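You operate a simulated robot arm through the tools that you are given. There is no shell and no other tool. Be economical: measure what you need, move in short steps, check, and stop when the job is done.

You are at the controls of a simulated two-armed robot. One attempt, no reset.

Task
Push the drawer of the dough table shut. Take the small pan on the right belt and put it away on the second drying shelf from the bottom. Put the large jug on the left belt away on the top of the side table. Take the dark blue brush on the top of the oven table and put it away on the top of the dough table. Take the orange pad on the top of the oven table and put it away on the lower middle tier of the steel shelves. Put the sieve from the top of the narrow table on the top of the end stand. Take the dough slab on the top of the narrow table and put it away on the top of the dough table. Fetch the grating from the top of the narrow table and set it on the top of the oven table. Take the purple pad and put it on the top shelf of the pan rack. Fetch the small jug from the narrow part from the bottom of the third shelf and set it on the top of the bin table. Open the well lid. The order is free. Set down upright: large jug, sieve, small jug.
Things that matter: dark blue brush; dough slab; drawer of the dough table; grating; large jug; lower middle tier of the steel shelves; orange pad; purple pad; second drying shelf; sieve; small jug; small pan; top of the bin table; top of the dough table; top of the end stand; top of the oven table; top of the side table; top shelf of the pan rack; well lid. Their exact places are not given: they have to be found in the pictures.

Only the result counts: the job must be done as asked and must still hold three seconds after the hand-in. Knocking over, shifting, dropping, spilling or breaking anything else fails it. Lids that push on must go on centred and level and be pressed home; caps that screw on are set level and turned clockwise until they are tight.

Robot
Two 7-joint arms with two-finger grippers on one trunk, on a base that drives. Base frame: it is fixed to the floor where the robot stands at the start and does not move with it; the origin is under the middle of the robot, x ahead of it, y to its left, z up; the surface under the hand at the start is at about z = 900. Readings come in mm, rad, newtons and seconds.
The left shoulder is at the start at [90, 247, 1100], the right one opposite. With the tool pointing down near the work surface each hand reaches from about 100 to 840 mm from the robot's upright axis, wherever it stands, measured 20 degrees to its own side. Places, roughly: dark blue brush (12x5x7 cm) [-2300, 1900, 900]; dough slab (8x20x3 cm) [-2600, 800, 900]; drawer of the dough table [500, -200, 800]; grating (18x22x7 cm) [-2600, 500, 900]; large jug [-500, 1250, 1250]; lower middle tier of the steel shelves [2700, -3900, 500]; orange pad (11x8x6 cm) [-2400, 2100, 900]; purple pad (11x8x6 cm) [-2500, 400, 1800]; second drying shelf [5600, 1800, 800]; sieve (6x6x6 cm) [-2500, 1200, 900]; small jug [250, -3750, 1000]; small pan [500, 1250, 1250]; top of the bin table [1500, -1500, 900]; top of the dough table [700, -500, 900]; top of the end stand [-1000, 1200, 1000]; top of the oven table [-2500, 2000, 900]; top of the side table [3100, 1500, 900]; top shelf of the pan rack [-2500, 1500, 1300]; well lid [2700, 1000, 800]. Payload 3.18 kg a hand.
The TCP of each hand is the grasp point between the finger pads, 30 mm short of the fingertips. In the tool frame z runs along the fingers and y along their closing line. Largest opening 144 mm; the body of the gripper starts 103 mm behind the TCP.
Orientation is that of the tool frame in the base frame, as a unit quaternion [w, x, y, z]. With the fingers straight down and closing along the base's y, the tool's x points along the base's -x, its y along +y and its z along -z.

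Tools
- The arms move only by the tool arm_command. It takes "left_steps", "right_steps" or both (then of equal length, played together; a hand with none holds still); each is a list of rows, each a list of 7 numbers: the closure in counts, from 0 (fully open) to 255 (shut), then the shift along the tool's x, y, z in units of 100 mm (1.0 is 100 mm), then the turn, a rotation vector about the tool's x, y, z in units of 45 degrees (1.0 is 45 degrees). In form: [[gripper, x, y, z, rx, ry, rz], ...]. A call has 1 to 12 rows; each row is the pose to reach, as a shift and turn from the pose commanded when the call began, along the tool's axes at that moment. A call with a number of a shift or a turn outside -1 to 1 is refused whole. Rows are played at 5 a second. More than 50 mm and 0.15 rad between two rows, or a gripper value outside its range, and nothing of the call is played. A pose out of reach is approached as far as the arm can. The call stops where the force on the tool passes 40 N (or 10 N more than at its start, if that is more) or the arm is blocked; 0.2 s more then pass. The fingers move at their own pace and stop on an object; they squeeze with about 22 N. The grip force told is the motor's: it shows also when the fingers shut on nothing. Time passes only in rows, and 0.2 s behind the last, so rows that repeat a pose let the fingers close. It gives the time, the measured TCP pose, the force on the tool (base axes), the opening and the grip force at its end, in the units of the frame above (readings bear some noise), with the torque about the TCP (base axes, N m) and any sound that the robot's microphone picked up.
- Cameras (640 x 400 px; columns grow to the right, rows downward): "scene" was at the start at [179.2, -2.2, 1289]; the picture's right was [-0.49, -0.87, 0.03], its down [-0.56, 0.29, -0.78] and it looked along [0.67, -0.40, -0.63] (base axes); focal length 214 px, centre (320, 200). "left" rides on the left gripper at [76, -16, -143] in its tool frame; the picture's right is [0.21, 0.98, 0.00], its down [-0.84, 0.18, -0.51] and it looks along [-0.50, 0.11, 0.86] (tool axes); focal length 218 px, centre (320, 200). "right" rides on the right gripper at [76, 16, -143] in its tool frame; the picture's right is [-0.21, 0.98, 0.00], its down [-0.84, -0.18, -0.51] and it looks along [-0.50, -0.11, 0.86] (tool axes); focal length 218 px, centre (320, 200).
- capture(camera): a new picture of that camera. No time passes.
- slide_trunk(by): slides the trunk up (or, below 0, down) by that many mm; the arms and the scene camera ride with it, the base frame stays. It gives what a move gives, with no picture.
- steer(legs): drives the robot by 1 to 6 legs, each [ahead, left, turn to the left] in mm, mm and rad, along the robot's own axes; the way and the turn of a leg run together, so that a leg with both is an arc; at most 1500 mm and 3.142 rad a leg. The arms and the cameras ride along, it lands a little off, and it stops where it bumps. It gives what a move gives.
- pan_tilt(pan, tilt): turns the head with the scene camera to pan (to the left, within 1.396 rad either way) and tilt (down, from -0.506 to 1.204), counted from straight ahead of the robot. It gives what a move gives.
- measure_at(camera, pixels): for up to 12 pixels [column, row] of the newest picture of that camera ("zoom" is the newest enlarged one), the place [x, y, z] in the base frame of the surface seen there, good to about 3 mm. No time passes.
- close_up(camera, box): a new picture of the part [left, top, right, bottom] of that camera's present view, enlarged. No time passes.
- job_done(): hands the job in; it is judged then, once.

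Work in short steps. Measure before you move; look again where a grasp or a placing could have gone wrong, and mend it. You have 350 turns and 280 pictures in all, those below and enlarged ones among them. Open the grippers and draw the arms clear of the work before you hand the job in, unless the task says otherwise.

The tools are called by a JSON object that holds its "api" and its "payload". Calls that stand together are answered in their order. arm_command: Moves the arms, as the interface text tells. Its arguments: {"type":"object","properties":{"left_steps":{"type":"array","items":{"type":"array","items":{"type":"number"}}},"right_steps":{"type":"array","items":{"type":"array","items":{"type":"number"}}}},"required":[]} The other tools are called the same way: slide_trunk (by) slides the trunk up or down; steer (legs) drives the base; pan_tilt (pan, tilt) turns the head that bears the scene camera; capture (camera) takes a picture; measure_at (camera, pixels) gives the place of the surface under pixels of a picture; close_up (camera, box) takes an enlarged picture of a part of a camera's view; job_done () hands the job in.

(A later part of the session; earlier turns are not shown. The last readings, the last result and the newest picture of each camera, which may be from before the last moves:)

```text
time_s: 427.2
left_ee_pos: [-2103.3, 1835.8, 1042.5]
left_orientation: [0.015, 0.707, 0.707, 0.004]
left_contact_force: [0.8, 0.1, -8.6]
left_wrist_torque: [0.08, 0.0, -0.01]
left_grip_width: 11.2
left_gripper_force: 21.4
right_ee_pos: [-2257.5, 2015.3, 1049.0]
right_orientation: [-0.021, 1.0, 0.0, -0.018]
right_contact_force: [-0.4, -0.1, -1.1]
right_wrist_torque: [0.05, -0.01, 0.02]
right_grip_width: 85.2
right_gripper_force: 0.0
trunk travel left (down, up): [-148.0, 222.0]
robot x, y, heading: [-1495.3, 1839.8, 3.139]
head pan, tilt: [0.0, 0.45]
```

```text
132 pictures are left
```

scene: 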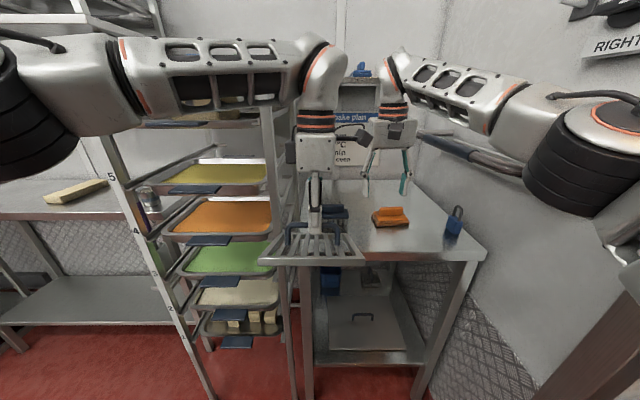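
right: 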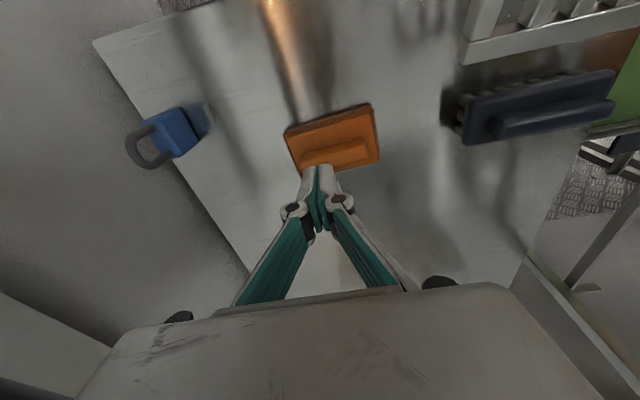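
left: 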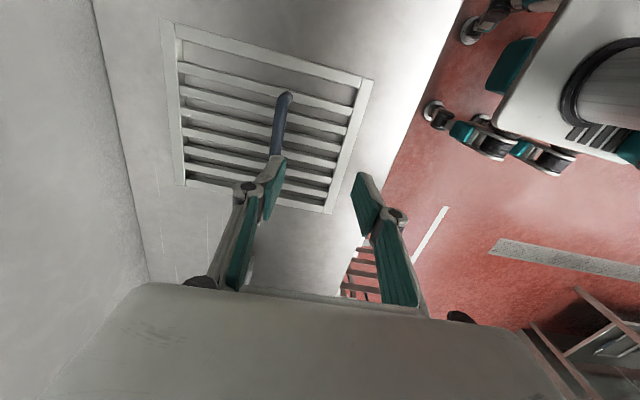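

From here the right arm runs straighter. I go forward 60 mm and bring the right hand to the pad.

{"api": "steer", "payload": {"legs": [[60, 0, 0]]}}

{"api": "arm_command", "payload": {"right_steps": [[104, -0.2, -0.3, 0, 0, 0, 0], [104, -0.45, -0.64, 0.1, 0, 0, 0], [104, -0.45, -0.64, 0.5, 0, 0, 0], [104, -0.45, -0.64, 0.75, 0, 0, 0]]}}

{"api": "capture", "payload": {"camera": "right"}}

```text
time_s: 428.2
left_ee_pos: [-2163.0, 1836.9, 1043.7]
left_orientation: [0.016, 0.708, 0.706, 0.003]
left_contact_force: [2.5, 0.1, -9.2]
left_wrist_torque: [0.0, -0.14, 0.21]
left_grip_width: 11.7
left_gripper_force: 22.0
right_ee_pos: [-2317.0, 2016.7, 1052.0]
right_orientation: [-0.02, 1.0, -0.001, -0.018]
right_contact_force: [-0.4, 0.1, -0.6]
right_wrist_torque: [-0.03, 0.01, -0.02]
right_grip_width: 85.2
right_gripper_force: 0.0
trunk travel left (down, up): [-148.0, 222.0]
robot x, y, heading: [-1557.3, 1843.2, 3.14]
head pan, tilt: [0.0, 0.45]
```

```text
time_s: 429.2
left_ee_pos: [-2163.7, 1836.3, 1043.3]
left_orientation: [0.015, 0.708, 0.706, 0.003]
left_contact_force: [1.1, -1.0, -10.9]
left_wrist_torque: [0.13, -0.02, 0.2]
left_grip_width: 11.3
left_gripper_force: 22.2
right_ee_pos: [-2362.1, 2077.7, 981.1]
right_orientation: [-0.02, 1.0, -0.001, -0.018]
right_contact_force: [-0.6, 0.2, 0.6]
right_wrist_torque: [-0.03, -0.03, 0.01]
right_grip_width: 85.2
right_gripper_force: 0.1
right hand out of reach, approached as far as the arm can: row 2, 3, 4
trunk travel left (down, up): [-148.0, 222.0]
robot x, y, heading: [-1560.1, 1837.9, 3.137]
head pan, tilt: [0.0, 0.45]
```

```text
131 pictures are left
```

right: 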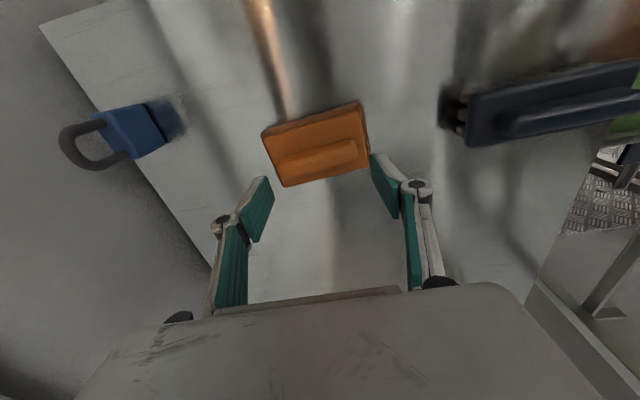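

The pad is centred laterally; I descend 43 mm (shifting 10 mm back) and grip.

{"api": "arm_command", "payload": {"right_steps": [[104, 0.05, 0, 0.2, 0, 0, 0], [104, 0.1, 0, 0.42, 0, 0, 0], [255, 0.1, 0, 0.42, 0, 0, 0], [255, 0.1, 0, 0.42, 0, 0, 0], [255, 0.1, 0, 0.42, 0, 0, 0]]}}

{"api": "capture", "payload": {"camera": "right"}}

```text
time_s: 430.4
left_ee_pos: [-2159.5, 1833.9, 1046.9]
left_orientation: [0.011, 0.708, 0.707, 0.002]
left_contact_force: [1.9, 0.6, -8.1]
left_wrist_torque: [0.01, 0.01, 0.12]
left_grip_width: 11.5
left_gripper_force: 22.6
right_ee_pos: [-2351.2, 2075.7, 952.9]
right_orientation: [-0.021, 0.999, -0.002, -0.026]
right_contact_force: [-2.3, -0.2, 24.3]
right_wrist_torque: [-0.07, 0.17, 0.12]
right_grip_width: 80.8
right_gripper_force: 22.5
trunk travel left (down, up): [-148.0, 222.0]
robot x, y, heading: [-1554.8, 1843.4, 3.142]
head pan, tilt: [0.0, 0.45]
```

```text
130 pictures are left
```

right: 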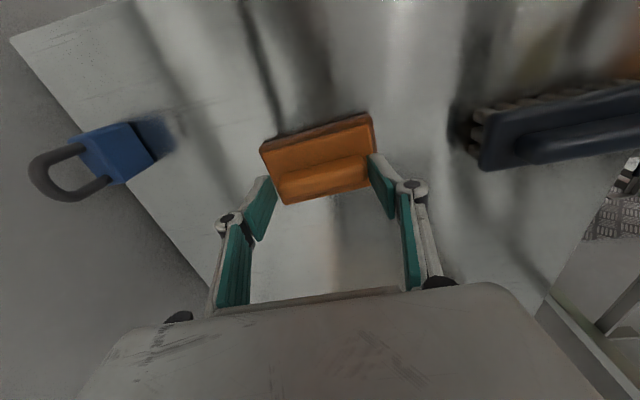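

Gripped the block (80.8 mm wide). I lift straight up 80 mm.

{"api": "arm_command", "payload": {"right_steps": [[255, 0, 0, -0.2, 0, 0, 0], [255, 0, 0, -0.5, 0, 0, 0], [255, 0, 0, -0.8, 0, 0, 0]]}}

{"api": "capture", "payload": {"camera": "right"}}

```text
time_s: 431.2
left_ee_pos: [-2162.4, 1835.6, 1043.4]
left_orientation: [0.014, 0.708, 0.706, 0.004]
left_contact_force: [2.4, 0.0, -7.9]
left_wrist_torque: [0.04, 0.02, 0.07]
left_grip_width: 11.6
left_gripper_force: 21.9
right_ee_pos: [-2348.0, 2076.4, 1018.7]
right_orientation: [-0.021, 1.0, -0.001, -0.018]
right_contact_force: [-0.2, 0.4, -0.5]
right_wrist_torque: [0.0, -0.01, 0.03]
right_grip_width: 80.2
right_gripper_force: 22.3
trunk travel left (down, up): [-148.0, 222.0]
robot x, y, heading: [-1557.2, 1842.9, 3.139]
head pan, tilt: [0.0, 0.45]
```

```text
129 pictures are left
```

right: 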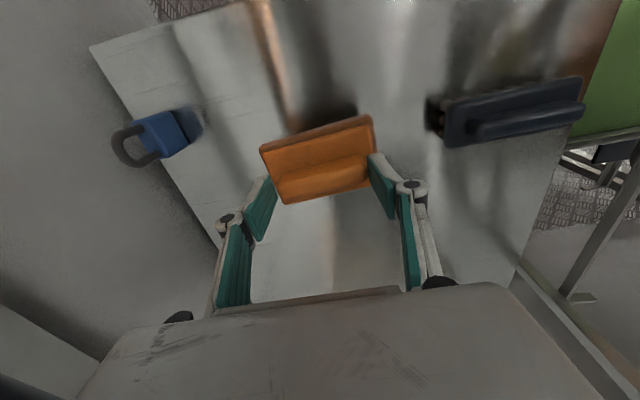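

Pad is held. I back off 150 mm and raise the right hand clear while shifting the left hand (grating) to the right.

{"api": "steer", "payload": {"legs": [[-150, 0, 0]]}}

{"api": "arm_command", "payload": {"right_steps": [[255, 0.2, -0.2, -0.3, 0, 0, 0], [255, 0.4, -0.4, -0.6, 0, 0, 0], [255, 0.6, -0.6, -0.9, 0, 0, 0]]}}

{"api": "arm_command", "payload": {"right_steps": [[255, 0.2, -0.1, -0.3, 0, 0, 0], [255, 0.4, -0.2, -0.6, 0, 0, 0], [255, 0.6, -0.3, -0.9, 0, 0, 0]], "left_steps": [[255, 0.3, 0, 0, 0, 0, 0], [255, 0.6, 0, 0, 0, 0, 0], [255, 0.9, 0, 0, 0, 0, 0]]}}

{"api": "arm_command", "payload": {"left_steps": [[255, 0.3, 0, 0, 0, 0, 0], [255, 0.6, 0, 0, 0, 0, 0], [255, 0.95, 0, 0, 0, 0, 0]]}}

{"api": "capture", "payload": {"camera": "scene"}}

```text
time_s: 432.6
left_ee_pos: [-2012.2, 1836.4, 1042.9]
left_orientation: [0.014, 0.708, 0.706, 0.003]
left_contact_force: [1.1, 0.1, -9.0]
left_wrist_torque: [0.09, 0.05, 0.0]
left_grip_width: 11.8
left_gripper_force: 21.9
right_ee_pos: [-2196.5, 2075.5, 1018.2]
right_orientation: [-0.02, 1.0, -0.001, -0.017]
right_contact_force: [0.4, -0.3, -0.6]
right_wrist_torque: [0.01, 0.04, 0.01]
right_grip_width: 80.2
right_gripper_force: 22.1
trunk travel left (down, up): [-148.0, 222.0]
robot x, y, heading: [-1410.9, 1843.4, 3.137]
head pan, tilt: [0.0, 0.45]
```

```text
time_s: 433.6
left_ee_pos: [-2012.8, 1830.3, 1040.8]
left_orientation: [0.017, 0.706, 0.708, 0.003]
left_contact_force: [0.1, 0.6, -10.4]
left_wrist_torque: [0.02, 0.06, 0.02]
left_grip_width: 11.9
left_gripper_force: 21.9
right_ee_pos: [-2133.3, 2118.4, 1107.4]
right_orientation: [-0.019, 1.0, 0.01, -0.015]
right_contact_force: [-6.7, -15.0, -5.3]
right_wrist_torque: [0.53, -0.36, 0.37]
right_grip_width: 80.1
right_gripper_force: 22.3
trunk travel left (down, up): [-148.0, 222.0]
robot x, y, heading: [-1407.4, 1841.5, -3.14]
head pan, tilt: [0.0, 0.45]
stopped in row 3 (right hand): the force on the tool passed its limit at 45 N (the readings are from after the stop); the commanded pose is now the measured one
```

```text
time_s: 433.9
left_ee_pos: [-2013.3, 1849.7, 1043.2]
left_orientation: [0.016, 0.705, 0.709, 0.003]
left_contact_force: [-0.5, -0.9, -7.8]
left_wrist_torque: [0.08, -0.01, 0.0]
left_grip_width: 11.8
left_gripper_force: 22.2
right_ee_pos: [-2119.0, 2118.1, 1124.4]
right_orientation: [-0.019, 1.0, 0.016, -0.011]
right_contact_force: [-1.2, -8.9, -10.3]
right_wrist_torque: [-0.1, -0.07, 0.07]
right_grip_width: 80.0
right_gripper_force: 22.1
trunk travel left (down, up): [-148.0, 222.0]
robot x, y, heading: [-1403.8, 1843.3, -3.14]
head pan, tilt: [0.0, 0.45]
stopped in row 1 (right hand): the force on the tool passed its limit at 49 N (the readings are from after the stop); the commanded pose is now the measured one
```

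```text
time_s: 434.9
left_ee_pos: [-2048.1, 1895.7, 1079.7]
left_orientation: [-0.021, 0.67, 0.741, 0.036]
left_contact_force: [0.2, -0.6, 0.3]
left_wrist_torque: [0.02, 0.01, 0.02]
left_grip_width: 0.2
left_gripper_force: 22.2
right_ee_pos: [-2119.0, 2117.9, 1126.4]
right_orientation: [-0.017, 1.0, 0.017, -0.013]
right_contact_force: [-3.1, -6.2, -4.3]
right_wrist_torque: [-0.03, -0.1, 0.14]
right_grip_width: 80.2
right_gripper_force: 21.7
trunk travel left (down, up): [-148.0, 222.0]
robot x, y, heading: [-1402.8, 1842.4, -3.143]
head pan, tilt: [0.0, 0.45]
stopped in row 3 (left hand): the arm was blocked; the commanded pose is now the measured one
```

```text
128 pictures are left
```

scene: 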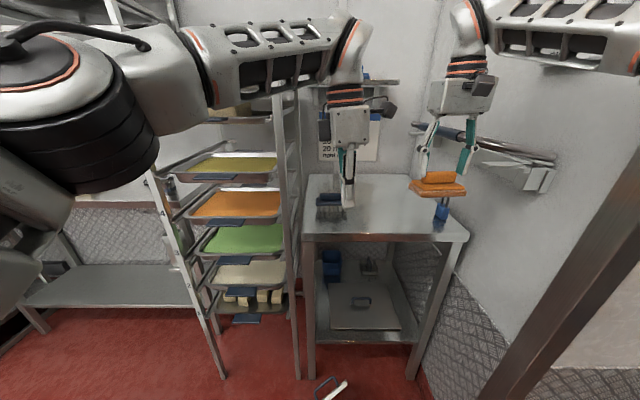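

The grating caught and slipped from the left hand to the floor near (330,388). I look at where it lies and check for damage around.

{"api": "pan_tilt", "payload": {"pan": 0.0, "tilt": 1.0}}

{"api": "capture", "payload": {"camera": "scene"}}

```text
time_s: 435.9
left_ee_pos: [-2049.4, 1895.1, 1077.9]
left_orientation: [-0.02, 0.67, 0.741, 0.038]
left_contact_force: [-0.4, 0.2, -0.5]
left_wrist_torque: [-0.01, -0.01, 0.01]
left_grip_width: 0.0
left_gripper_force: 22.1
right_ee_pos: [-2118.4, 2117.0, 1126.3]
right_orientation: [-0.017, 1.0, 0.017, -0.012]
right_contact_force: [-2.6, -14.2, -4.7]
right_wrist_torque: [0.39, -0.07, 0.09]
right_grip_width: 79.9
right_gripper_force: 22.1
trunk travel left (down, up): [-148.0, 222.0]
robot x, y, heading: [-1405.8, 1842.9, -3.14]
head pan, tilt: [0.0, 1.0]
```

```text
127 pictures are left
```

scene: 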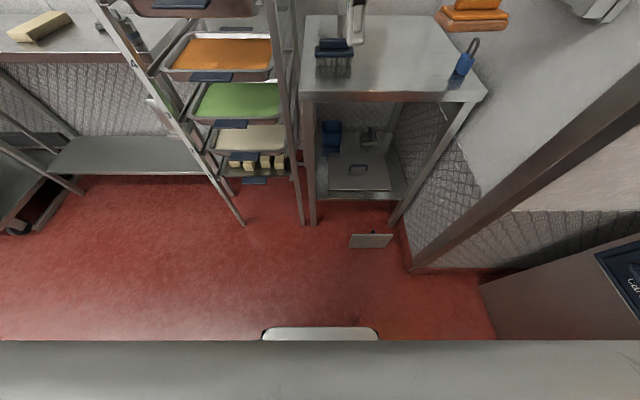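

I zoom on the two floor objects.

{"api": "close_up", "payload": {"camera": "scene", "box": [240, 200, 440, 345]}}

{"api": "measure_at", "payload": {"camera": "zoom", "pixels": [[420, 110], [360, 112], [480, 115], [425, 90], [420, 128], [250, 370], [400, 375], [300, 60]]}}

```text
2.76 times, centred on (340, 272) of scene
```

zoom: 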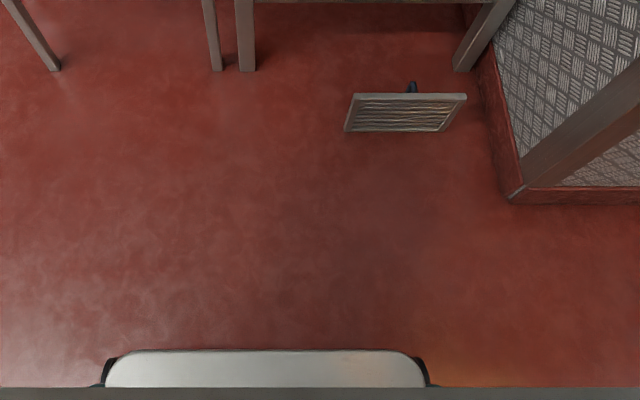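

```text
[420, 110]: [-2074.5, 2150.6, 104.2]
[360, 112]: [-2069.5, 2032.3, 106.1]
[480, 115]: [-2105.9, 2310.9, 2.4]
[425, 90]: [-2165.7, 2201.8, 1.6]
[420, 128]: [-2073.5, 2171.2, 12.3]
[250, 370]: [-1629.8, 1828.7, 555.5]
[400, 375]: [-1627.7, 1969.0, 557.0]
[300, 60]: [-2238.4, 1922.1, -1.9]
```

The grating stands on edge on the floor at about (-2074, 2130). First I free the right hand from the rail (move 70 mm left, then up).

{"api": "arm_command", "payload": {"right_steps": [[255, 0.1, 0.3, 0.1, 0, 0, 0], [255, 0.2, 0.6, 0.1, 0, 0, 0], [255, 0.3, 0.8, -0.2, 0, 0, 0], [255, 0.4, 0.8, -0.6, 0, 0, 0], [255, 0.5, 0.8, -0.95, 0, 0, 0]], "left_steps": [[0, 0, 0.2, -0.1, 0, 0, 0], [0, -0.2, 0.4, -0.2, 0, 0, 0], [0, -0.4, 0.6, -0.3, 0, 0, 0], [0, -0.6, 0.8, -0.4, 0, 0, 0], [0, -0.9, 0.9, -0.5, 0, 0, 0]]}}

{"api": "capture", "payload": {"camera": "scene"}}

```text
time_s: 437.1
left_ee_pos: [-1947.2, 1813.5, 1123.2]
left_orientation: [-0.018, 0.672, 0.74, 0.034]
left_contact_force: [0.9, -0.1, 0.5]
left_wrist_torque: [0.04, 0.04, -0.02]
left_grip_width: 143.8
left_gripper_force: 0.1
right_ee_pos: [-2060.5, 2035.1, 1220.6]
right_orientation: [-0.017, 1.0, 0.015, -0.014]
right_contact_force: [-0.1, -0.3, -0.3]
right_wrist_torque: [0.08, 0.03, -0.01]
right_grip_width: 80.1
right_gripper_force: 21.8
trunk travel left (down, up): [-148.0, 222.0]
robot x, y, heading: [-1405.3, 1843.7, -3.13]
head pan, tilt: [0.0, 1.0]
```

```text
125 pictures are left
```

scene: 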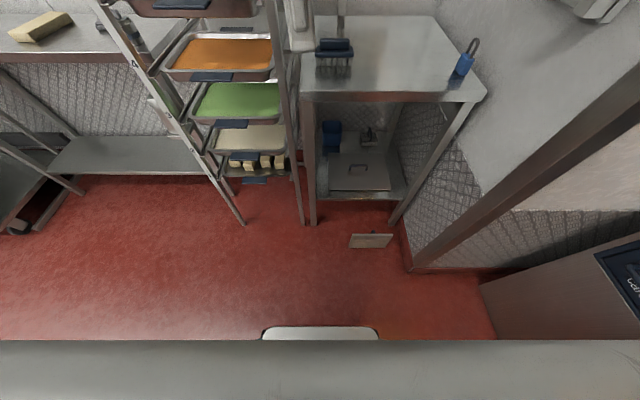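

The grating is stable there; I'll fetch it later with the right hand free. Now, with the orange pad in the right hand, I draw it in and strafe south to take the sieve with the left hand.

{"api": "arm_command", "payload": {"right_steps": [[255, 0.2, 0, -0.05, 0, 0, 0], [255, 0.4, 0, -0.1, 0, 0, 0], [255, 0.6, 0, -0.15, 0, 0, 0]]}}

{"api": "steer", "payload": {"legs": [[60, 0, -0.01], [0, 400, 0], [0, 350, 0], [0, 200, 0]]}}

{"api": "pan_tilt", "payload": {"pan": -0.1, "tilt": 0.55}}

{"api": "capture", "payload": {"camera": "scene"}}

```text
time_s: 437.9
left_ee_pos: [-1948.5, 1816.3, 1121.4]
left_orientation: [-0.017, 0.672, 0.739, 0.035]
left_contact_force: [0.4, 0.0, 1.0]
left_wrist_torque: [-0.01, 0.0, 0.04]
left_grip_width: 144.1
left_gripper_force: 0.1
right_ee_pos: [-2001.4, 2039.0, 1231.9]
right_orientation: [-0.017, 1.0, 0.016, -0.013]
right_contact_force: [-0.1, -0.2, -0.4]
right_wrist_torque: [0.02, 0.01, 0.01]
right_grip_width: 80.2
right_gripper_force: 21.6
trunk travel left (down, up): [-148.0, 222.0]
robot x, y, heading: [-1407.4, 1840.0, -3.139]
head pan, tilt: [0.0, 1.0]
```

```text
time_s: 447.8
left_ee_pos: [-2017.3, 868.2, 1121.9]
left_orientation: [-0.017, 0.676, 0.736, 0.034]
left_contact_force: [-0.1, -0.3, -0.1]
left_wrist_torque: [0.05, -0.03, 0.0]
left_grip_width: 143.9
left_gripper_force: 0.1
right_ee_pos: [-2067.5, 1093.0, 1231.3]
right_orientation: [-0.018, 1.0, 0.009, -0.012]
right_contact_force: [0.3, -0.6, -0.8]
right_wrist_torque: [0.01, 0.01, 0.01]
right_grip_width: 79.9
right_gripper_force: 22.5
trunk travel left (down, up): [-148.0, 222.0]
robot x, y, heading: [-1476.3, 889.0, 3.128]
head pan, tilt: [0.0, 1.0]
```

```text
time_s: 448.7
left_ee_pos: [-2016.7, 869.8, 1121.4]
left_orientation: [-0.018, 0.676, 0.736, 0.034]
left_contact_force: [0.0, -0.1, -0.2]
left_wrist_torque: [-0.02, 0.0, 0.02]
left_grip_width: 144.0
left_gripper_force: 0.0
right_ee_pos: [-2068.6, 1091.6, 1230.8]
right_orientation: [-0.017, 1.0, 0.01, -0.012]
right_contact_force: [-0.1, 0.6, -0.3]
right_wrist_torque: [0.03, 0.01, 0.02]
right_grip_width: 80.2
right_gripper_force: 22.1
trunk travel left (down, up): [-148.0, 222.0]
robot x, y, heading: [-1475.4, 885.5, 3.133]
head pan, tilt: [-0.099, 0.55]
```

```text
124 pictures are left
```

scene: 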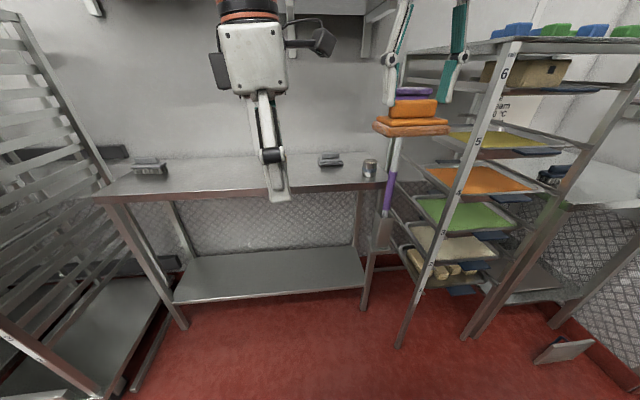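

The pole makes a straight approach tight, so I'll take the sieve from the south side: turn north, stand close along the narrow table, and reach with the left hand.

{"api": "steer", "payload": {"legs": [[0, 280, 0], [0, 0, -0.8], [0, 0, -0.765], [0, 620, 0]]}}

{"api": "pan_tilt", "payload": {"pan": 0.5, "tilt": 0.6}}

{"api": "capture", "payload": {"camera": "scene"}}

```text
time_s: 461.3
left_ee_pos: [-2114.2, 1145.5, 1120.7]
left_orientation: [0.013, 0.998, 0.046, 0.036]
left_contact_force: [-0.4, -0.5, 0.3]
left_wrist_torque: [0.02, 0.01, -0.03]
left_grip_width: 144.2
left_gripper_force: 0.1
right_ee_pos: [-1891.7, 1199.0, 1231.7]
right_orientation: [-0.021, 0.716, -0.698, 0.004]
right_contact_force: [0.3, -0.3, -0.2]
right_wrist_torque: [-0.02, 0.02, -0.02]
right_grip_width: 79.5
right_gripper_force: 21.9
trunk travel left (down, up): [-148.0, 222.0]
robot x, y, heading: [-2090.1, 600.6, 1.571]
head pan, tilt: [-0.099, 0.55]
```

```text
time_s: 462.3
left_ee_pos: [-2115.6, 1145.9, 1121.1]
left_orientation: [0.013, 0.998, 0.046, 0.036]
left_contact_force: [0.8, 0.4, 0.1]
left_wrist_torque: [-0.03, -0.05, 0.01]
left_grip_width: 143.9
left_gripper_force: 0.1
right_ee_pos: [-1889.8, 1198.5, 1230.2]
right_orientation: [-0.021, 0.716, -0.698, 0.004]
right_contact_force: [0.0, -0.4, -0.4]
right_wrist_torque: [-0.01, 0.02, 0.04]
right_grip_width: 79.4
right_gripper_force: 21.8
trunk travel left (down, up): [-148.0, 222.0]
robot x, y, heading: [-2093.9, 605.2, 1.572]
head pan, tilt: [0.499, 0.6]
```

```text
123 pictures are left
```

scene: 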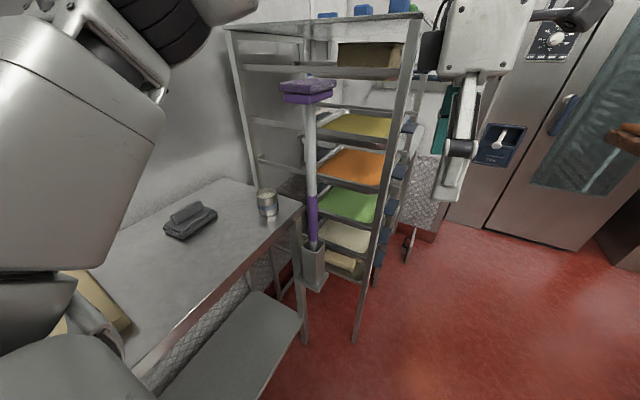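

The pole stands between hand and sieve, so I go around its south side: back 100 mm, then west.

{"api": "arm_command", "payload": {"left_steps": [[0, 0, 0.45, 0, 0, 0, 0], [0, 0, 0.95, 0, 0, 0, 0]]}}

{"api": "arm_command", "payload": {"left_steps": [[0, -0.48, 0, 0, 0, 0, 0], [0, -0.96, 0, 0, 0, 0, 0]]}}

{"api": "arm_command", "payload": {"left_steps": [[0, -0.48, 0, 0, 0, 0, 0], [0, -0.96, 0, 0, 0, 0, 0]]}}

{"api": "arm_command", "payload": {"left_steps": [[0, -0.48, 0, 0, 0, 0, 0], [0, -0.96, 0, 0, 0, 0, 0]]}}

{"api": "capture", "payload": {"camera": "scene"}}

```text
time_s: 462.9
left_ee_pos: [-2106.6, 1049.4, 1124.4]
left_orientation: [0.012, 0.998, 0.046, 0.036]
left_contact_force: [0.0, -0.1, 0.5]
left_wrist_torque: [0.02, -0.01, -0.03]
left_grip_width: 144.1
left_gripper_force: 0.1
right_ee_pos: [-1890.9, 1198.1, 1231.5]
right_orientation: [-0.021, 0.716, -0.698, 0.003]
right_contact_force: [-0.5, -0.1, 0.3]
right_wrist_torque: [-0.01, -0.02, 0.0]
right_grip_width: 79.4
right_gripper_force: 22.7
trunk travel left (down, up): [-148.0, 222.0]
robot x, y, heading: [-2088.5, 601.6, 1.574]
head pan, tilt: [0.499, 0.6]
```

```text
time_s: 463.5
left_ee_pos: [-2204.8, 1042.6, 1116.6]
left_orientation: [0.012, 0.998, 0.046, 0.035]
left_contact_force: [-0.1, -0.3, 0.1]
left_wrist_torque: [0.0, -0.03, 0.0]
left_grip_width: 144.2
left_gripper_force: 0.0
right_ee_pos: [-1891.9, 1198.8, 1232.4]
right_orientation: [-0.021, 0.716, -0.698, 0.004]
right_contact_force: [-0.6, 0.7, -1.6]
right_wrist_torque: [-0.01, -0.05, -0.01]
right_grip_width: 79.6
right_gripper_force: 21.9
trunk travel left (down, up): [-148.0, 222.0]
robot x, y, heading: [-2091.5, 601.4, 1.566]
head pan, tilt: [0.499, 0.6]
```

```text
time_s: 464.1
left_ee_pos: [-2300.1, 1032.4, 1109.7]
left_orientation: [0.011, 0.998, 0.046, 0.036]
left_contact_force: [-0.1, 0.3, -0.2]
left_wrist_torque: [-0.02, 0.02, 0.06]
left_grip_width: 144.2
left_gripper_force: 0.1
right_ee_pos: [-1892.5, 1197.4, 1230.9]
right_orientation: [-0.022, 0.716, -0.698, 0.002]
right_contact_force: [0.3, -0.1, -1.0]
right_wrist_torque: [0.0, -0.02, -0.02]
right_grip_width: 79.1
right_gripper_force: 21.6
trunk travel left (down, up): [-148.0, 222.0]
robot x, y, heading: [-2094.7, 606.3, 1.566]
head pan, tilt: [0.499, 0.6]
```

```text
time_s: 464.7
left_ee_pos: [-2392.1, 1025.3, 1103.9]
left_orientation: [0.012, 0.998, 0.045, 0.037]
left_contact_force: [0.4, 1.3, 0.3]
left_wrist_torque: [-0.01, 0.0, -0.01]
left_grip_width: 144.2
left_gripper_force: 0.1
right_ee_pos: [-1891.6, 1198.8, 1231.2]
right_orientation: [-0.022, 0.716, -0.698, 0.003]
right_contact_force: [0.4, 0.2, -1.1]
right_wrist_torque: [0.01, 0.01, -0.01]
right_grip_width: 79.3
right_gripper_force: 22.3
trunk travel left (down, up): [-148.0, 222.0]
robot x, y, heading: [-2092.8, 601.8, 1.57]
head pan, tilt: [0.499, 0.6]
```

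```text
122 pictures are left
```

scene: 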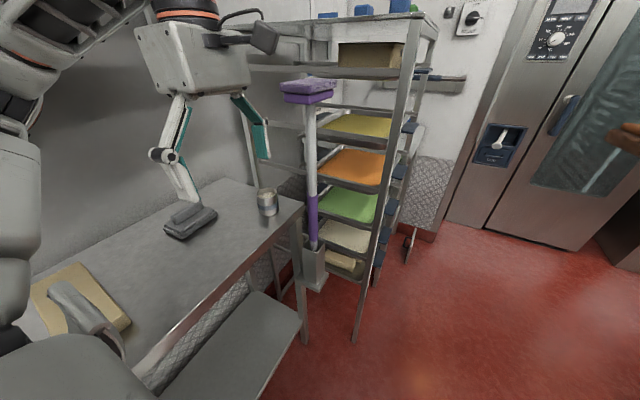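

I go west 100 mm while lowering to z≈1000 (camera then passes below the broom head), then north over the sieve.

{"api": "arm_command", "payload": {"left_steps": [[0, -0.33, 0, 0.33, 0, 0, 0], [0, -0.66, 0, 0.66, 0, 0, 0], [0, -0.99, 0, 0.99, 0, 0, 0]]}}

{"api": "arm_command", "payload": {"left_steps": [[0, 0, -0.33, 0, 0, 0, 0], [0, 0, -0.66, 0, 0, 0, 0], [0, 0, -0.9, 0, 0, 0, 0]]}}

{"api": "capture", "payload": {"camera": "left"}}

```text
time_s: 465.5
left_ee_pos: [-2473.0, 1016.5, 1000.0]
left_orientation: [0.013, 0.999, 0.04, 0.029]
left_contact_force: [0.6, -0.9, 0.2]
left_wrist_torque: [-0.04, -0.03, 0.03]
left_grip_width: 144.1
left_gripper_force: 0.0
right_ee_pos: [-1876.6, 1200.7, 1228.9]
right_orientation: [-0.018, 0.715, -0.698, 0.0]
right_contact_force: [0.1, 0.8, -0.8]
right_wrist_torque: [0.02, 0.01, -0.04]
right_grip_width: 79.7
right_gripper_force: 22.0
trunk travel left (down, up): [-148.0, 222.0]
robot x, y, heading: [-2088.9, 601.0, 1.564]
head pan, tilt: [0.499, 0.6]
```

```text
time_s: 466.3
left_ee_pos: [-2492.9, 1103.2, 996.8]
left_orientation: [0.012, 0.998, 0.047, 0.036]
left_contact_force: [1.3, -0.9, 0.0]
left_wrist_torque: [-0.01, 0.04, -0.02]
left_grip_width: 143.6
left_gripper_force: 0.0
right_ee_pos: [-1890.4, 1198.5, 1231.0]
right_orientation: [-0.021, 0.715, -0.698, 0.003]
right_contact_force: [1.2, -0.2, -0.3]
right_wrist_torque: [0.08, 0.03, 0.01]
right_grip_width: 79.3
right_gripper_force: 22.8
trunk travel left (down, up): [-148.0, 222.0]
robot x, y, heading: [-2092.1, 604.9, 1.564]
head pan, tilt: [0.499, 0.6]
```

```text
121 pictures are left
```

left: 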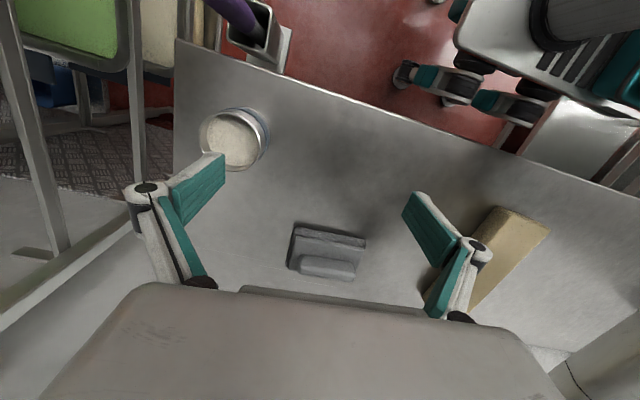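

I measure the sieve's rim from the left camera.

{"api": "measure_at", "payload": {"camera": "left", "pixels": [[205, 135], [264, 140], [235, 110], [237, 163], [225, 165], [250, 112]]}}

```text
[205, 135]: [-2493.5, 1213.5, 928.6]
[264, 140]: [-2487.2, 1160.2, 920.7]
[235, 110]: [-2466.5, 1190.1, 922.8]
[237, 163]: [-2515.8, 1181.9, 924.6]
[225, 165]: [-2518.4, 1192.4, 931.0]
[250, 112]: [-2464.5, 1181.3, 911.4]
```

Sieve centre ≈(-2490, 1186), rim z≈931. I move north 83 mm, lower to z≈915 and close.

{"api": "arm_command", "payload": {"left_steps": [[0, 0, -0.42, 0, 0, 0, 0], [0, 0.03, -0.83, 0, 0, 0, 0], [0, 0.03, -0.83, 0.4, 0, 0, 0], [0, 0.03, -0.83, 0.8, 0, 0, 0], [0, 0.03, -0.83, 0.8, 0, 0, 0]]}}

{"api": "capture", "payload": {"camera": "left"}}

```text
time_s: 467.5
left_ee_pos: [-2490.3, 1183.5, 912.5]
left_orientation: [0.011, 0.998, 0.046, 0.036]
left_contact_force: [-0.4, -0.3, -0.5]
left_wrist_torque: [0.03, -0.01, 0.02]
left_grip_width: 143.8
left_gripper_force: 0.1
right_ee_pos: [-1890.9, 1197.6, 1231.3]
right_orientation: [-0.021, 0.716, -0.697, 0.003]
right_contact_force: [0.5, -0.9, -0.5]
right_wrist_torque: [0.05, 0.0, 0.0]
right_grip_width: 79.2
right_gripper_force: 21.3
trunk travel left (down, up): [-148.0, 222.0]
robot x, y, heading: [-2094.9, 602.8, 1.569]
head pan, tilt: [0.499, 0.6]
```

```text
120 pictures are left
```

left: 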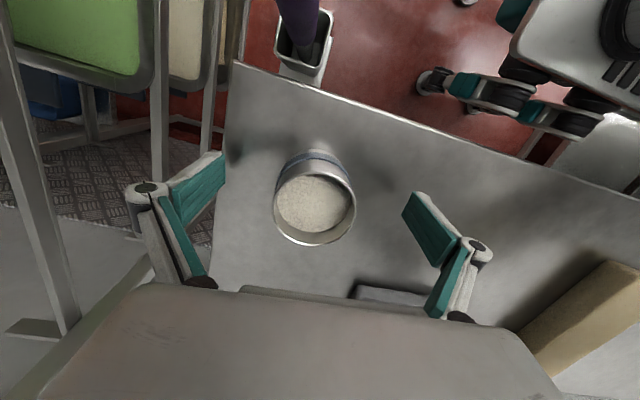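

Sieve is centred between the fingers. I close and lift 70 mm, then withdraw south 100 mm.

{"api": "arm_command", "payload": {"left_steps": [[150, 0, 0, 0, 0, 0, 0], [255, 0, 0, 0, 0, 0, 0], [255, 0, 0, 0, 0, 0, 0], [255, 0, 0, -0.35, 0, 0, 0], [255, 0, 0, -0.75, 0, 0, 0], [255, 0, 0, -0.75, 0, 0, 0]]}}

{"api": "arm_command", "payload": {"left_steps": [[255, 0, 0.3, 0, 0, 0, 0], [255, 0, 0.6, 0, 0, 0, 0], [255, 0, 0.95, 0, 0, 0, 0]]}}

{"api": "arm_command", "payload": {"left_steps": [[255, 0.3, 0.2, -0.25, 0, 0, 0], [255, 0.6, 0.4, -0.5, 0, 0, 0], [255, 0.9, 0.6, -0.75, 0, 0, 0]]}}

{"api": "capture", "payload": {"camera": "scene"}}

```text
time_s: 468.9
left_ee_pos: [-2497.4, 1186.2, 985.6]
left_orientation: [0.013, 0.998, 0.047, 0.036]
left_contact_force: [0.2, 0.3, -1.3]
left_wrist_torque: [-0.01, -0.01, 0.02]
left_grip_width: 55.0
left_gripper_force: 22.3
right_ee_pos: [-1892.7, 1199.3, 1230.1]
right_orientation: [-0.021, 0.716, -0.698, 0.003]
right_contact_force: [-0.2, -0.7, -1.3]
right_wrist_torque: [-0.01, 0.01, -0.01]
right_grip_width: 79.5
right_gripper_force: 22.7
trunk travel left (down, up): [-148.0, 222.0]
robot x, y, heading: [-2087.0, 601.9, 1.566]
head pan, tilt: [0.499, 0.6]
```

```text
time_s: 469.7
left_ee_pos: [-2485.6, 1089.8, 991.9]
left_orientation: [0.012, 0.998, 0.045, 0.036]
left_contact_force: [0.3, 0.3, 0.0]
left_wrist_torque: [0.01, 0.02, 0.01]
left_grip_width: 55.2
left_gripper_force: 21.5
right_ee_pos: [-1892.5, 1196.8, 1231.7]
right_orientation: [-0.022, 0.716, -0.698, 0.003]
right_contact_force: [-0.5, -0.2, -0.9]
right_wrist_torque: [0.02, -0.02, 0.01]
right_grip_width: 79.4
right_gripper_force: 21.9
trunk travel left (down, up): [-148.0, 222.0]
robot x, y, heading: [-2090.6, 604.5, 1.57]
head pan, tilt: [0.499, 0.6]
```

```text
time_s: 470.5
left_ee_pos: [-2398.0, 1041.5, 1073.7]
left_orientation: [0.011, 0.998, 0.047, 0.035]
left_contact_force: [0.6, -0.5, -1.8]
left_wrist_torque: [0.02, 0.08, -0.03]
left_grip_width: 54.8
left_gripper_force: 22.2
right_ee_pos: [-1890.0, 1197.2, 1232.2]
right_orientation: [-0.021, 0.716, -0.698, 0.002]
right_contact_force: [1.0, -0.1, -0.8]
right_wrist_torque: [-0.02, 0.06, 0.01]
right_grip_width: 79.5
right_gripper_force: 22.3
trunk travel left (down, up): [-148.0, 222.0]
robot x, y, heading: [-2089.9, 600.2, 1.572]
head pan, tilt: [0.499, 0.6]
```

```text
119 pictures are left
```

scene: 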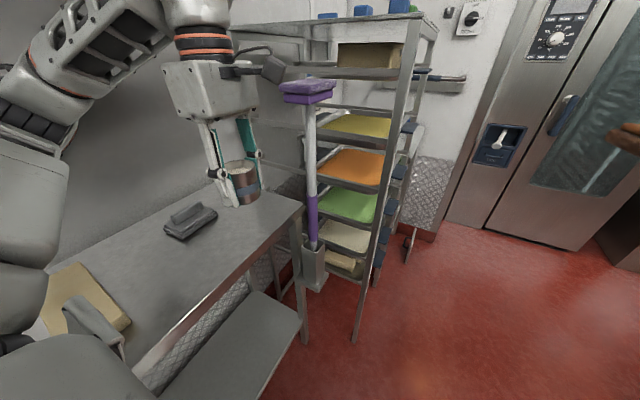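

The sieve is held upright. I bring it nearer the robot's centre, raise the trunk 60 mm, and strafe east to the end stand.

{"api": "arm_command", "payload": {"left_steps": [[255, 0.33, 0, 0, 0, 0, 0], [255, 0.66, 0, 0, 0, 0, 0], [255, 0.99, 0, 0, 0, 0, 0]]}}

{"api": "arm_command", "payload": {"left_steps": [[255, 0.33, 0, 0, 0, 0, 0], [255, 0.66, 0, 0, 0, 0, 0], [255, 0.9, 0, 0, 0, 0, 0]]}}

{"api": "slide_trunk", "payload": {"by": 60}}

{"api": "steer", "payload": {"legs": [[-100, 0, 0], [0, -1200, 0]]}}

{"api": "pan_tilt", "payload": {"pan": 0.1, "tilt": 0.6}}

{"api": "capture", "payload": {"camera": "scene"}}

```text
time_s: 471.3
left_ee_pos: [-2298.8, 1049.6, 1080.0]
left_orientation: [0.012, 0.998, 0.046, 0.037]
left_contact_force: [0.1, -0.4, -0.5]
left_wrist_torque: [-0.03, 0.04, 0.0]
left_grip_width: 55.1
left_gripper_force: 21.9
right_ee_pos: [-1889.8, 1198.3, 1230.3]
right_orientation: [-0.021, 0.716, -0.698, 0.002]
right_contact_force: [0.5, 1.0, 0.1]
right_wrist_torque: [-0.03, 0.06, -0.03]
right_grip_width: 79.6
right_gripper_force: 22.3
trunk travel left (down, up): [-148.0, 222.0]
robot x, y, heading: [-2091.7, 607.0, 1.569]
head pan, tilt: [0.499, 0.6]
```

```text
time_s: 472.1
left_ee_pos: [-2207.9, 1059.5, 1086.3]
left_orientation: [0.012, 0.998, 0.045, 0.037]
left_contact_force: [0.9, -0.2, -1.7]
left_wrist_torque: [-0.01, 0.01, 0.01]
left_grip_width: 54.8
left_gripper_force: 22.2
right_ee_pos: [-1889.9, 1198.7, 1231.4]
right_orientation: [-0.021, 0.716, -0.698, 0.002]
right_contact_force: [0.3, 0.1, -1.9]
right_wrist_torque: [0.0, 0.06, -0.01]
right_grip_width: 79.5
right_gripper_force: 22.0
trunk travel left (down, up): [-148.0, 222.0]
robot x, y, heading: [-2090.7, 603.6, 1.569]
head pan, tilt: [0.499, 0.6]
```

```text
time_s: 473.1
left_ee_pos: [-2209.6, 1059.7, 1144.8]
left_orientation: [0.013, 0.998, 0.046, 0.037]
left_contact_force: [0.1, 0.5, -2.1]
left_wrist_torque: [-0.06, -0.02, -0.02]
left_grip_width: 55.1
left_gripper_force: 21.7
right_ee_pos: [-1890.7, 1200.7, 1289.8]
right_orientation: [-0.02, 0.716, -0.698, 0.004]
right_contact_force: [-0.1, 0.6, -0.6]
right_wrist_torque: [-0.03, -0.01, -0.03]
right_grip_width: 79.3
right_gripper_force: 22.1
trunk travel left (down, up): [-208.0, 162.0]
robot x, y, heading: [-2088.5, 604.8, 1.569]
head pan, tilt: [0.499, 0.6]
```

```text
time_s: 484.7
left_ee_pos: [-1002.1, 955.8, 1147.1]
left_orientation: [0.012, 0.998, 0.046, 0.036]
left_contact_force: [-0.4, -0.5, -1.1]
left_wrist_torque: [-0.04, -0.02, 0.0]
left_grip_width: 55.1
left_gripper_force: 22.5
right_ee_pos: [-684.1, 1095.0, 1290.7]
right_orientation: [-0.021, 0.716, -0.698, 0.004]
right_contact_force: [-0.6, -0.1, -0.5]
right_wrist_torque: [0.0, 0.03, 0.02]
right_grip_width: 79.4
right_gripper_force: 22.2
trunk travel left (down, up): [-208.0, 162.0]
robot x, y, heading: [-884.7, 503.9, 1.566]
head pan, tilt: [0.499, 0.6]
```

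```text
time_s: 485.6
left_ee_pos: [-1002.7, 955.6, 1146.3]
left_orientation: [0.012, 0.998, 0.046, 0.036]
left_contact_force: [0.1, 0.5, -0.5]
left_wrist_torque: [-0.02, -0.01, 0.0]
left_grip_width: 55.0
left_gripper_force: 21.8
right_ee_pos: [-682.4, 1096.1, 1291.0]
right_orientation: [-0.021, 0.716, -0.698, 0.004]
right_contact_force: [-0.7, 0.0, -0.4]
right_wrist_torque: [-0.01, 0.0, -0.01]
right_grip_width: 79.2
right_gripper_force: 21.9
trunk travel left (down, up): [-208.0, 162.0]
robot x, y, heading: [-882.6, 502.2, 1.57]
head pan, tilt: [0.099, 0.6]
```

```text
118 pictures are left
```

scene: 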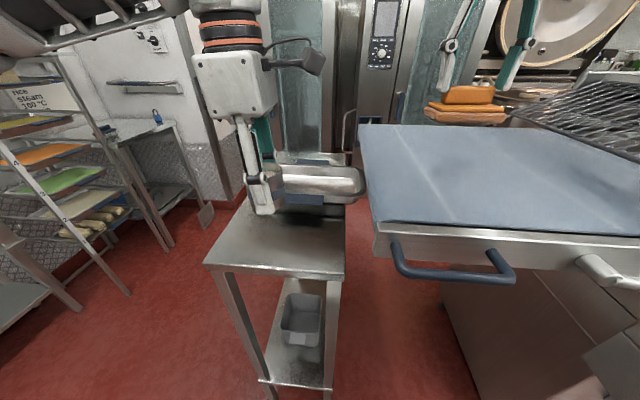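

The stand's front half is free. I measure its surface.

{"api": "measure_at", "payload": {"camera": "scene", "pixels": [[275, 240], [212, 262], [335, 268], [310, 218], [320, 240], [330, 200], [290, 230], [345, 215]]}}

```text
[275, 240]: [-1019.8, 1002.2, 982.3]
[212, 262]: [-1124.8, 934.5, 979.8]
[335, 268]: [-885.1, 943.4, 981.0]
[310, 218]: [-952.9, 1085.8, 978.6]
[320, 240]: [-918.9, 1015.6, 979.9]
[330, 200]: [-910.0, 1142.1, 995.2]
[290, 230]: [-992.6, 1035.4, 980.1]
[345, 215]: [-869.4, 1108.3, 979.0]
```

I move 60 mm forward and lower the sieve to z≈1013 on the stand, then release.

{"api": "arm_command", "payload": {"left_steps": [[255, 0, -0.3, 0, 0, 0, 0], [255, 0, -0.6, 0.1, 0, 0, 0], [255, 0, -0.6, 0.5, 0, 0, 0], [255, 0, -0.6, 0.95, 0, 0, 0]]}}

{"api": "arm_command", "payload": {"left_steps": [[255, 0, 0, 0.15, 0, 0, 0], [255, 0, 0, 0.27, 0, 0, 0], [255, 0, 0, 0.33, 0, 0, 0], [255, 0, 0, 0.39, 0, 0, 0]]}}

{"api": "capture", "payload": {"camera": "scene"}}

```text
time_s: 486.6
left_ee_pos: [-1001.3, 1011.8, 1049.8]
left_orientation: [0.012, 0.998, 0.045, 0.036]
left_contact_force: [0.2, -0.3, -1.3]
left_wrist_torque: [-0.03, 0.0, 0.0]
left_grip_width: 55.2
left_gripper_force: 21.9
right_ee_pos: [-684.2, 1095.3, 1289.9]
right_orientation: [-0.021, 0.715, -0.698, 0.004]
right_contact_force: [0.3, 0.2, -1.2]
right_wrist_torque: [-0.01, 0.0, 0.02]
right_grip_width: 79.2
right_gripper_force: 22.1
trunk travel left (down, up): [-208.0, 162.0]
robot x, y, heading: [-883.6, 501.9, 1.57]
head pan, tilt: [0.099, 0.6]
```

```text
time_s: 487.6
left_ee_pos: [-997.5, 1012.4, 1013.0]
left_orientation: [0.01, 0.998, 0.046, 0.037]
left_contact_force: [-1.9, 0.2, 3.6]
left_wrist_torque: [0.16, 0.13, 0.02]
left_grip_width: 55.0
left_gripper_force: 21.8
right_ee_pos: [-684.7, 1093.3, 1291.9]
right_orientation: [-0.022, 0.716, -0.698, 0.002]
right_contact_force: [-0.2, -0.6, 0.1]
right_wrist_torque: [-0.01, 0.0, 0.01]
right_grip_width: 79.2
right_gripper_force: 22.8
trunk travel left (down, up): [-208.0, 162.0]
robot x, y, heading: [-886.1, 499.5, 1.57]
head pan, tilt: [0.099, 0.6]
```

```text
117 pictures are left
```

scene: 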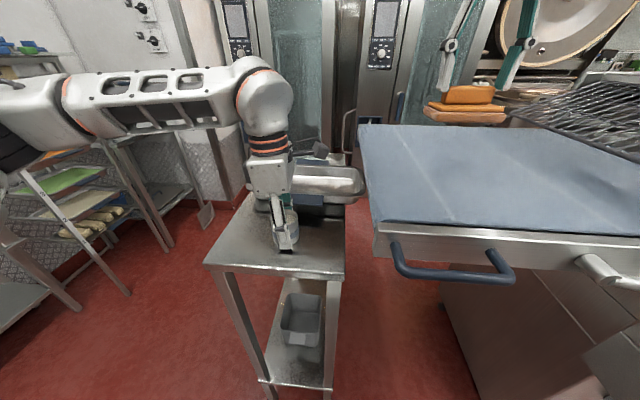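

Contact felt (3.6 N up). I open and raise the hand straight up, then check.

{"api": "arm_command", "payload": {"left_steps": [[160, 0, 0, 0, 0, 0, 0], [60, 0, 0, 0, 0, 0, 0], [40, 0, 0, -0.4, 0, 0, 0], [40, 0, 0, -0.85, 0, 0, 0]]}}

{"api": "arm_command", "payload": {"left_steps": [[40, 0, 0.2, -0.3, 0, 0, 0], [40, 0, 0.4, -0.5, 0, 0, 0], [40, 0, 0.8, -0.6, 0, 0, 0]]}}

{"api": "close_up", "payload": {"camera": "scene", "box": [190, 140, 390, 290]}}

```text
time_s: 488.6
left_ee_pos: [-1003.5, 1011.2, 1096.7]
left_orientation: [0.012, 0.998, 0.046, 0.036]
left_contact_force: [0.4, 0.0, 0.2]
left_wrist_torque: [0.0, 0.02, -0.01]
left_grip_width: 121.4
left_gripper_force: 0.1
right_ee_pos: [-683.2, 1093.6, 1291.9]
right_orientation: [-0.022, 0.716, -0.697, 0.003]
right_contact_force: [-1.1, 0.3, 0.1]
right_wrist_torque: [0.03, -0.01, 0.03]
right_grip_width: 79.3
right_gripper_force: 22.1
trunk travel left (down, up): [-208.0, 162.0]
robot x, y, heading: [-886.5, 501.8, 1.57]
head pan, tilt: [0.099, 0.6]
```

```text
time_s: 489.4
left_ee_pos: [-1000.3, 933.2, 1158.8]
left_orientation: [0.011, 0.998, 0.045, 0.036]
left_contact_force: [0.4, 0.4, 0.3]
left_wrist_torque: [0.01, -0.03, 0.0]
left_grip_width: 121.7
left_gripper_force: 0.0
right_ee_pos: [-683.7, 1093.7, 1292.7]
right_orientation: [-0.022, 0.716, -0.697, 0.003]
right_contact_force: [-0.1, 0.1, -0.6]
right_wrist_torque: [0.04, 0.01, -0.01]
right_grip_width: 79.1
right_gripper_force: 22.1
trunk travel left (down, up): [-208.0, 162.0]
robot x, y, heading: [-882.5, 502.4, 1.568]
head pan, tilt: [0.099, 0.6]
```

```text
2.67 times, centred on (290, 215) of scene
```

zoom: 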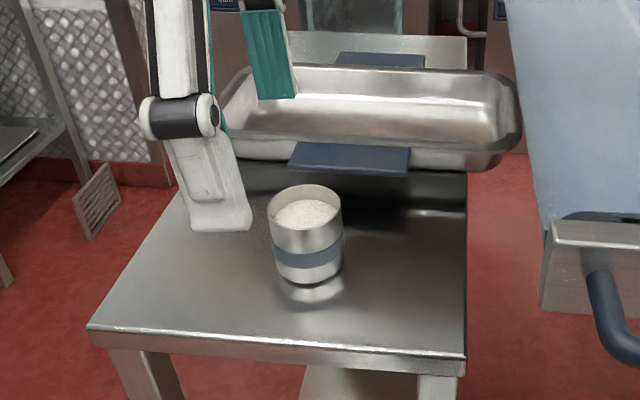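

The sieve stands upright on the end stand. Next the dough slab: I drive back west, face the narrow table and untwist the left hand.

{"api": "steer", "payload": {"legs": [[-150, 0, 0], [0, 700, 0], [0, 0, 0.8], [0, 0, 0.771], [230, -460, 0]]}}

{"api": "arm_command", "payload": {"left_steps": [[0, 0, 0, 0, 0, 0, 0.18], [0, 0, 0, 0, 0, 0, 0.36], [0, 0, 0, 0, 0, 0, 0.54], [0, 0, 0, 0, 0, 0, 0.72], [0, 0, 0, 0, 0, 0, 0.9], [0, 0, 0, 0, 0, 0, 1.0]]}}

{"api": "arm_command", "payload": {"left_steps": [[0, 0, 0, 0, 0, 0, 0.18], [0, 0, 0, 0, 0, 0, 0.36], [0, 0, 0, 0, 0, 0, 0.54], [0, 0, 0, 0, 0, 0, 0.72], [0, 0, 0, 0, 0, 0, 0.9], [0, 0, 0, 0, 0, 0, 0.95]]}}

{"api": "pan_tilt", "payload": {"pan": 0.1, "tilt": 0.6}}

{"api": "capture", "payload": {"camera": "scene"}}

```text
time_s: 504.6
left_ee_pos: [-2217.1, 652.3, 1158.4]
left_orientation: [-0.017, 0.665, 0.746, 0.034]
left_contact_force: [-0.5, -0.2, 0.1]
left_wrist_torque: [0.01, 0.01, -0.02]
left_grip_width: 121.5
left_gripper_force: 0.0
right_ee_pos: [-2380.8, 959.8, 1293.3]
right_orientation: [-0.016, 0.999, 0.026, -0.012]
right_contact_force: [7.7, 2.4, -0.1]
right_wrist_torque: [-0.29, 1.04, -0.19]
right_grip_width: 79.2
right_gripper_force: 21.9
trunk travel left (down, up): [-208.0, 162.0]
robot x, y, heading: [-1784.3, 776.4, -3.125]
head pan, tilt: [0.099, 0.6]
stopped in leg 5: the robot was blocked; the commanded pose is now the measured one
```

```text
time_s: 506.0
left_ee_pos: [-2218.4, 651.5, 1157.2]
left_orientation: [-0.03, 0.9, 0.433, 0.025]
left_contact_force: [0.5, 0.5, 0.5]
left_wrist_torque: [0.01, -0.06, -0.02]
left_grip_width: 144.1
left_gripper_force: 0.1
right_ee_pos: [-2381.7, 960.6, 1292.4]
right_orientation: [-0.016, 0.999, 0.026, -0.012]
right_contact_force: [8.5, 3.1, 2.4]
right_wrist_torque: [-0.32, 1.32, -0.24]
right_grip_width: 79.4
right_gripper_force: 22.0
trunk travel left (down, up): [-208.0, 162.0]
robot x, y, heading: [-1786.9, 775.2, -3.121]
head pan, tilt: [0.099, 0.6]
```

```text
time_s: 507.4
left_ee_pos: [-2217.8, 652.7, 1158.2]
left_orientation: [-0.036, 0.997, 0.075, 0.012]
left_contact_force: [0.4, 0.8, 0.3]
left_wrist_torque: [0.02, -0.04, -0.01]
left_grip_width: 143.9
left_gripper_force: 0.0
right_ee_pos: [-2381.8, 960.4, 1292.3]
right_orientation: [-0.017, 0.999, 0.026, -0.012]
right_contact_force: [8.3, 3.4, 3.1]
right_wrist_torque: [-0.35, 1.34, -0.21]
right_grip_width: 79.0
right_gripper_force: 21.9
trunk travel left (down, up): [-208.0, 162.0]
robot x, y, heading: [-1787.9, 779.4, -3.127]
head pan, tilt: [0.099, 0.6]
```

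```text
time_s: 508.0
left_ee_pos: [-2218.3, 651.8, 1159.2]
left_orientation: [-0.036, 0.996, 0.076, 0.012]
left_contact_force: [-0.4, 0.1, 0.1]
left_wrist_torque: [0.0, -0.01, 0.0]
left_grip_width: 143.8
left_gripper_force: 0.1
right_ee_pos: [-2380.1, 960.8, 1292.3]
right_orientation: [-0.017, 0.999, 0.026, -0.011]
right_contact_force: [8.2, 3.3, 2.3]
right_wrist_torque: [-0.32, 1.38, -0.19]
right_grip_width: 79.5
right_gripper_force: 21.8
trunk travel left (down, up): [-208.0, 162.0]
robot x, y, heading: [-1786.7, 777.5, -3.126]
head pan, tilt: [0.099, 0.6]
```

```text
115 pictures are left
```

scene: 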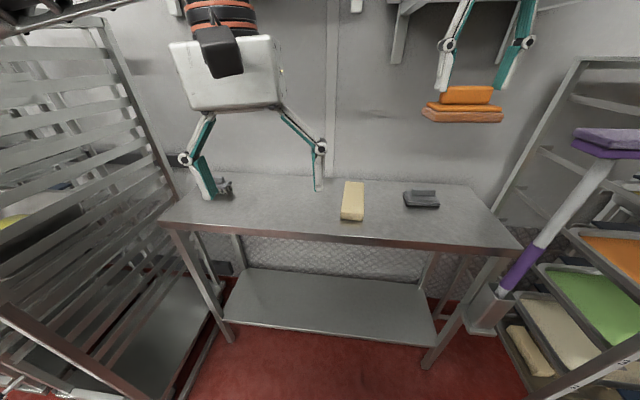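

The right wrist touches the wall shelf above. I back 60 mm, lower the trunk 120 mm and check.

{"api": "steer", "payload": {"legs": [[-80, 0, -0.015]]}}

{"api": "slide_trunk", "payload": {"by": -120}}

{"api": "capture", "payload": {"camera": "scene"}}

{"api": "measure_at", "payload": {"camera": "scene", "pixels": [[320, 200], [330, 190]]}}

```text
time_s: 509.1
left_ee_pos: [-2140.0, 658.9, 1157.2]
left_orientation: [-0.036, 0.997, 0.07, 0.012]
left_contact_force: [0.4, 0.5, 0.2]
left_wrist_torque: [0.02, 0.05, 0.02]
left_grip_width: 143.9
left_gripper_force: 0.1
right_ee_pos: [-2300.7, 968.9, 1292.1]
right_orientation: [-0.016, 1.0, 0.02, -0.012]
right_contact_force: [0.7, 0.3, -0.4]
right_wrist_torque: [-0.03, 0.03, 0.01]
right_grip_width: 79.4
right_gripper_force: 21.5
trunk travel left (down, up): [-208.0, 162.0]
robot x, y, heading: [-1708.7, 777.2, -3.135]
head pan, tilt: [0.099, 0.6]
```

```text
time_s: 510.6
left_ee_pos: [-2139.7, 659.4, 1040.4]
left_orientation: [-0.037, 0.997, 0.069, 0.011]
left_contact_force: [0.2, 0.2, 0.5]
left_wrist_torque: [-0.01, 0.04, -0.02]
left_grip_width: 144.1
left_gripper_force: 0.1
right_ee_pos: [-2297.7, 969.3, 1175.0]
right_orientation: [-0.015, 1.0, 0.019, -0.013]
right_contact_force: [0.3, -0.2, 0.1]
right_wrist_torque: [-0.01, 0.08, 0.01]
right_grip_width: 79.5
right_gripper_force: 22.0
trunk travel left (down, up): [-88.0, 282.0]
robot x, y, heading: [-1704.0, 778.8, -3.137]
head pan, tilt: [0.099, 0.6]
```

```text
114 pictures are left
```

scene: 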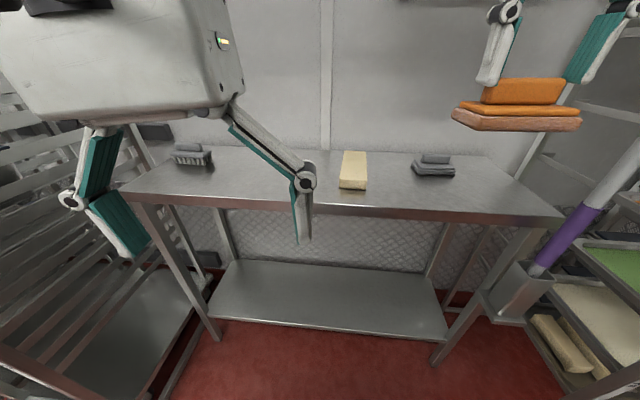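

```text
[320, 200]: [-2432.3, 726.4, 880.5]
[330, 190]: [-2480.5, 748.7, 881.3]
```

I measure the slab's corners.

{"api": "measure_at", "payload": {"camera": "scene", "pixels": [[342, 178], [365, 179], [346, 154], [365, 154], [354, 165], [353, 188]]}}

```text
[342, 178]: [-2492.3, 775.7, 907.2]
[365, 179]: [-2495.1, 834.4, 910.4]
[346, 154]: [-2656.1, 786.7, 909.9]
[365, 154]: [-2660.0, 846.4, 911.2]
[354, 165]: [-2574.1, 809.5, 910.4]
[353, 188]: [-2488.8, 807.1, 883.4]
```

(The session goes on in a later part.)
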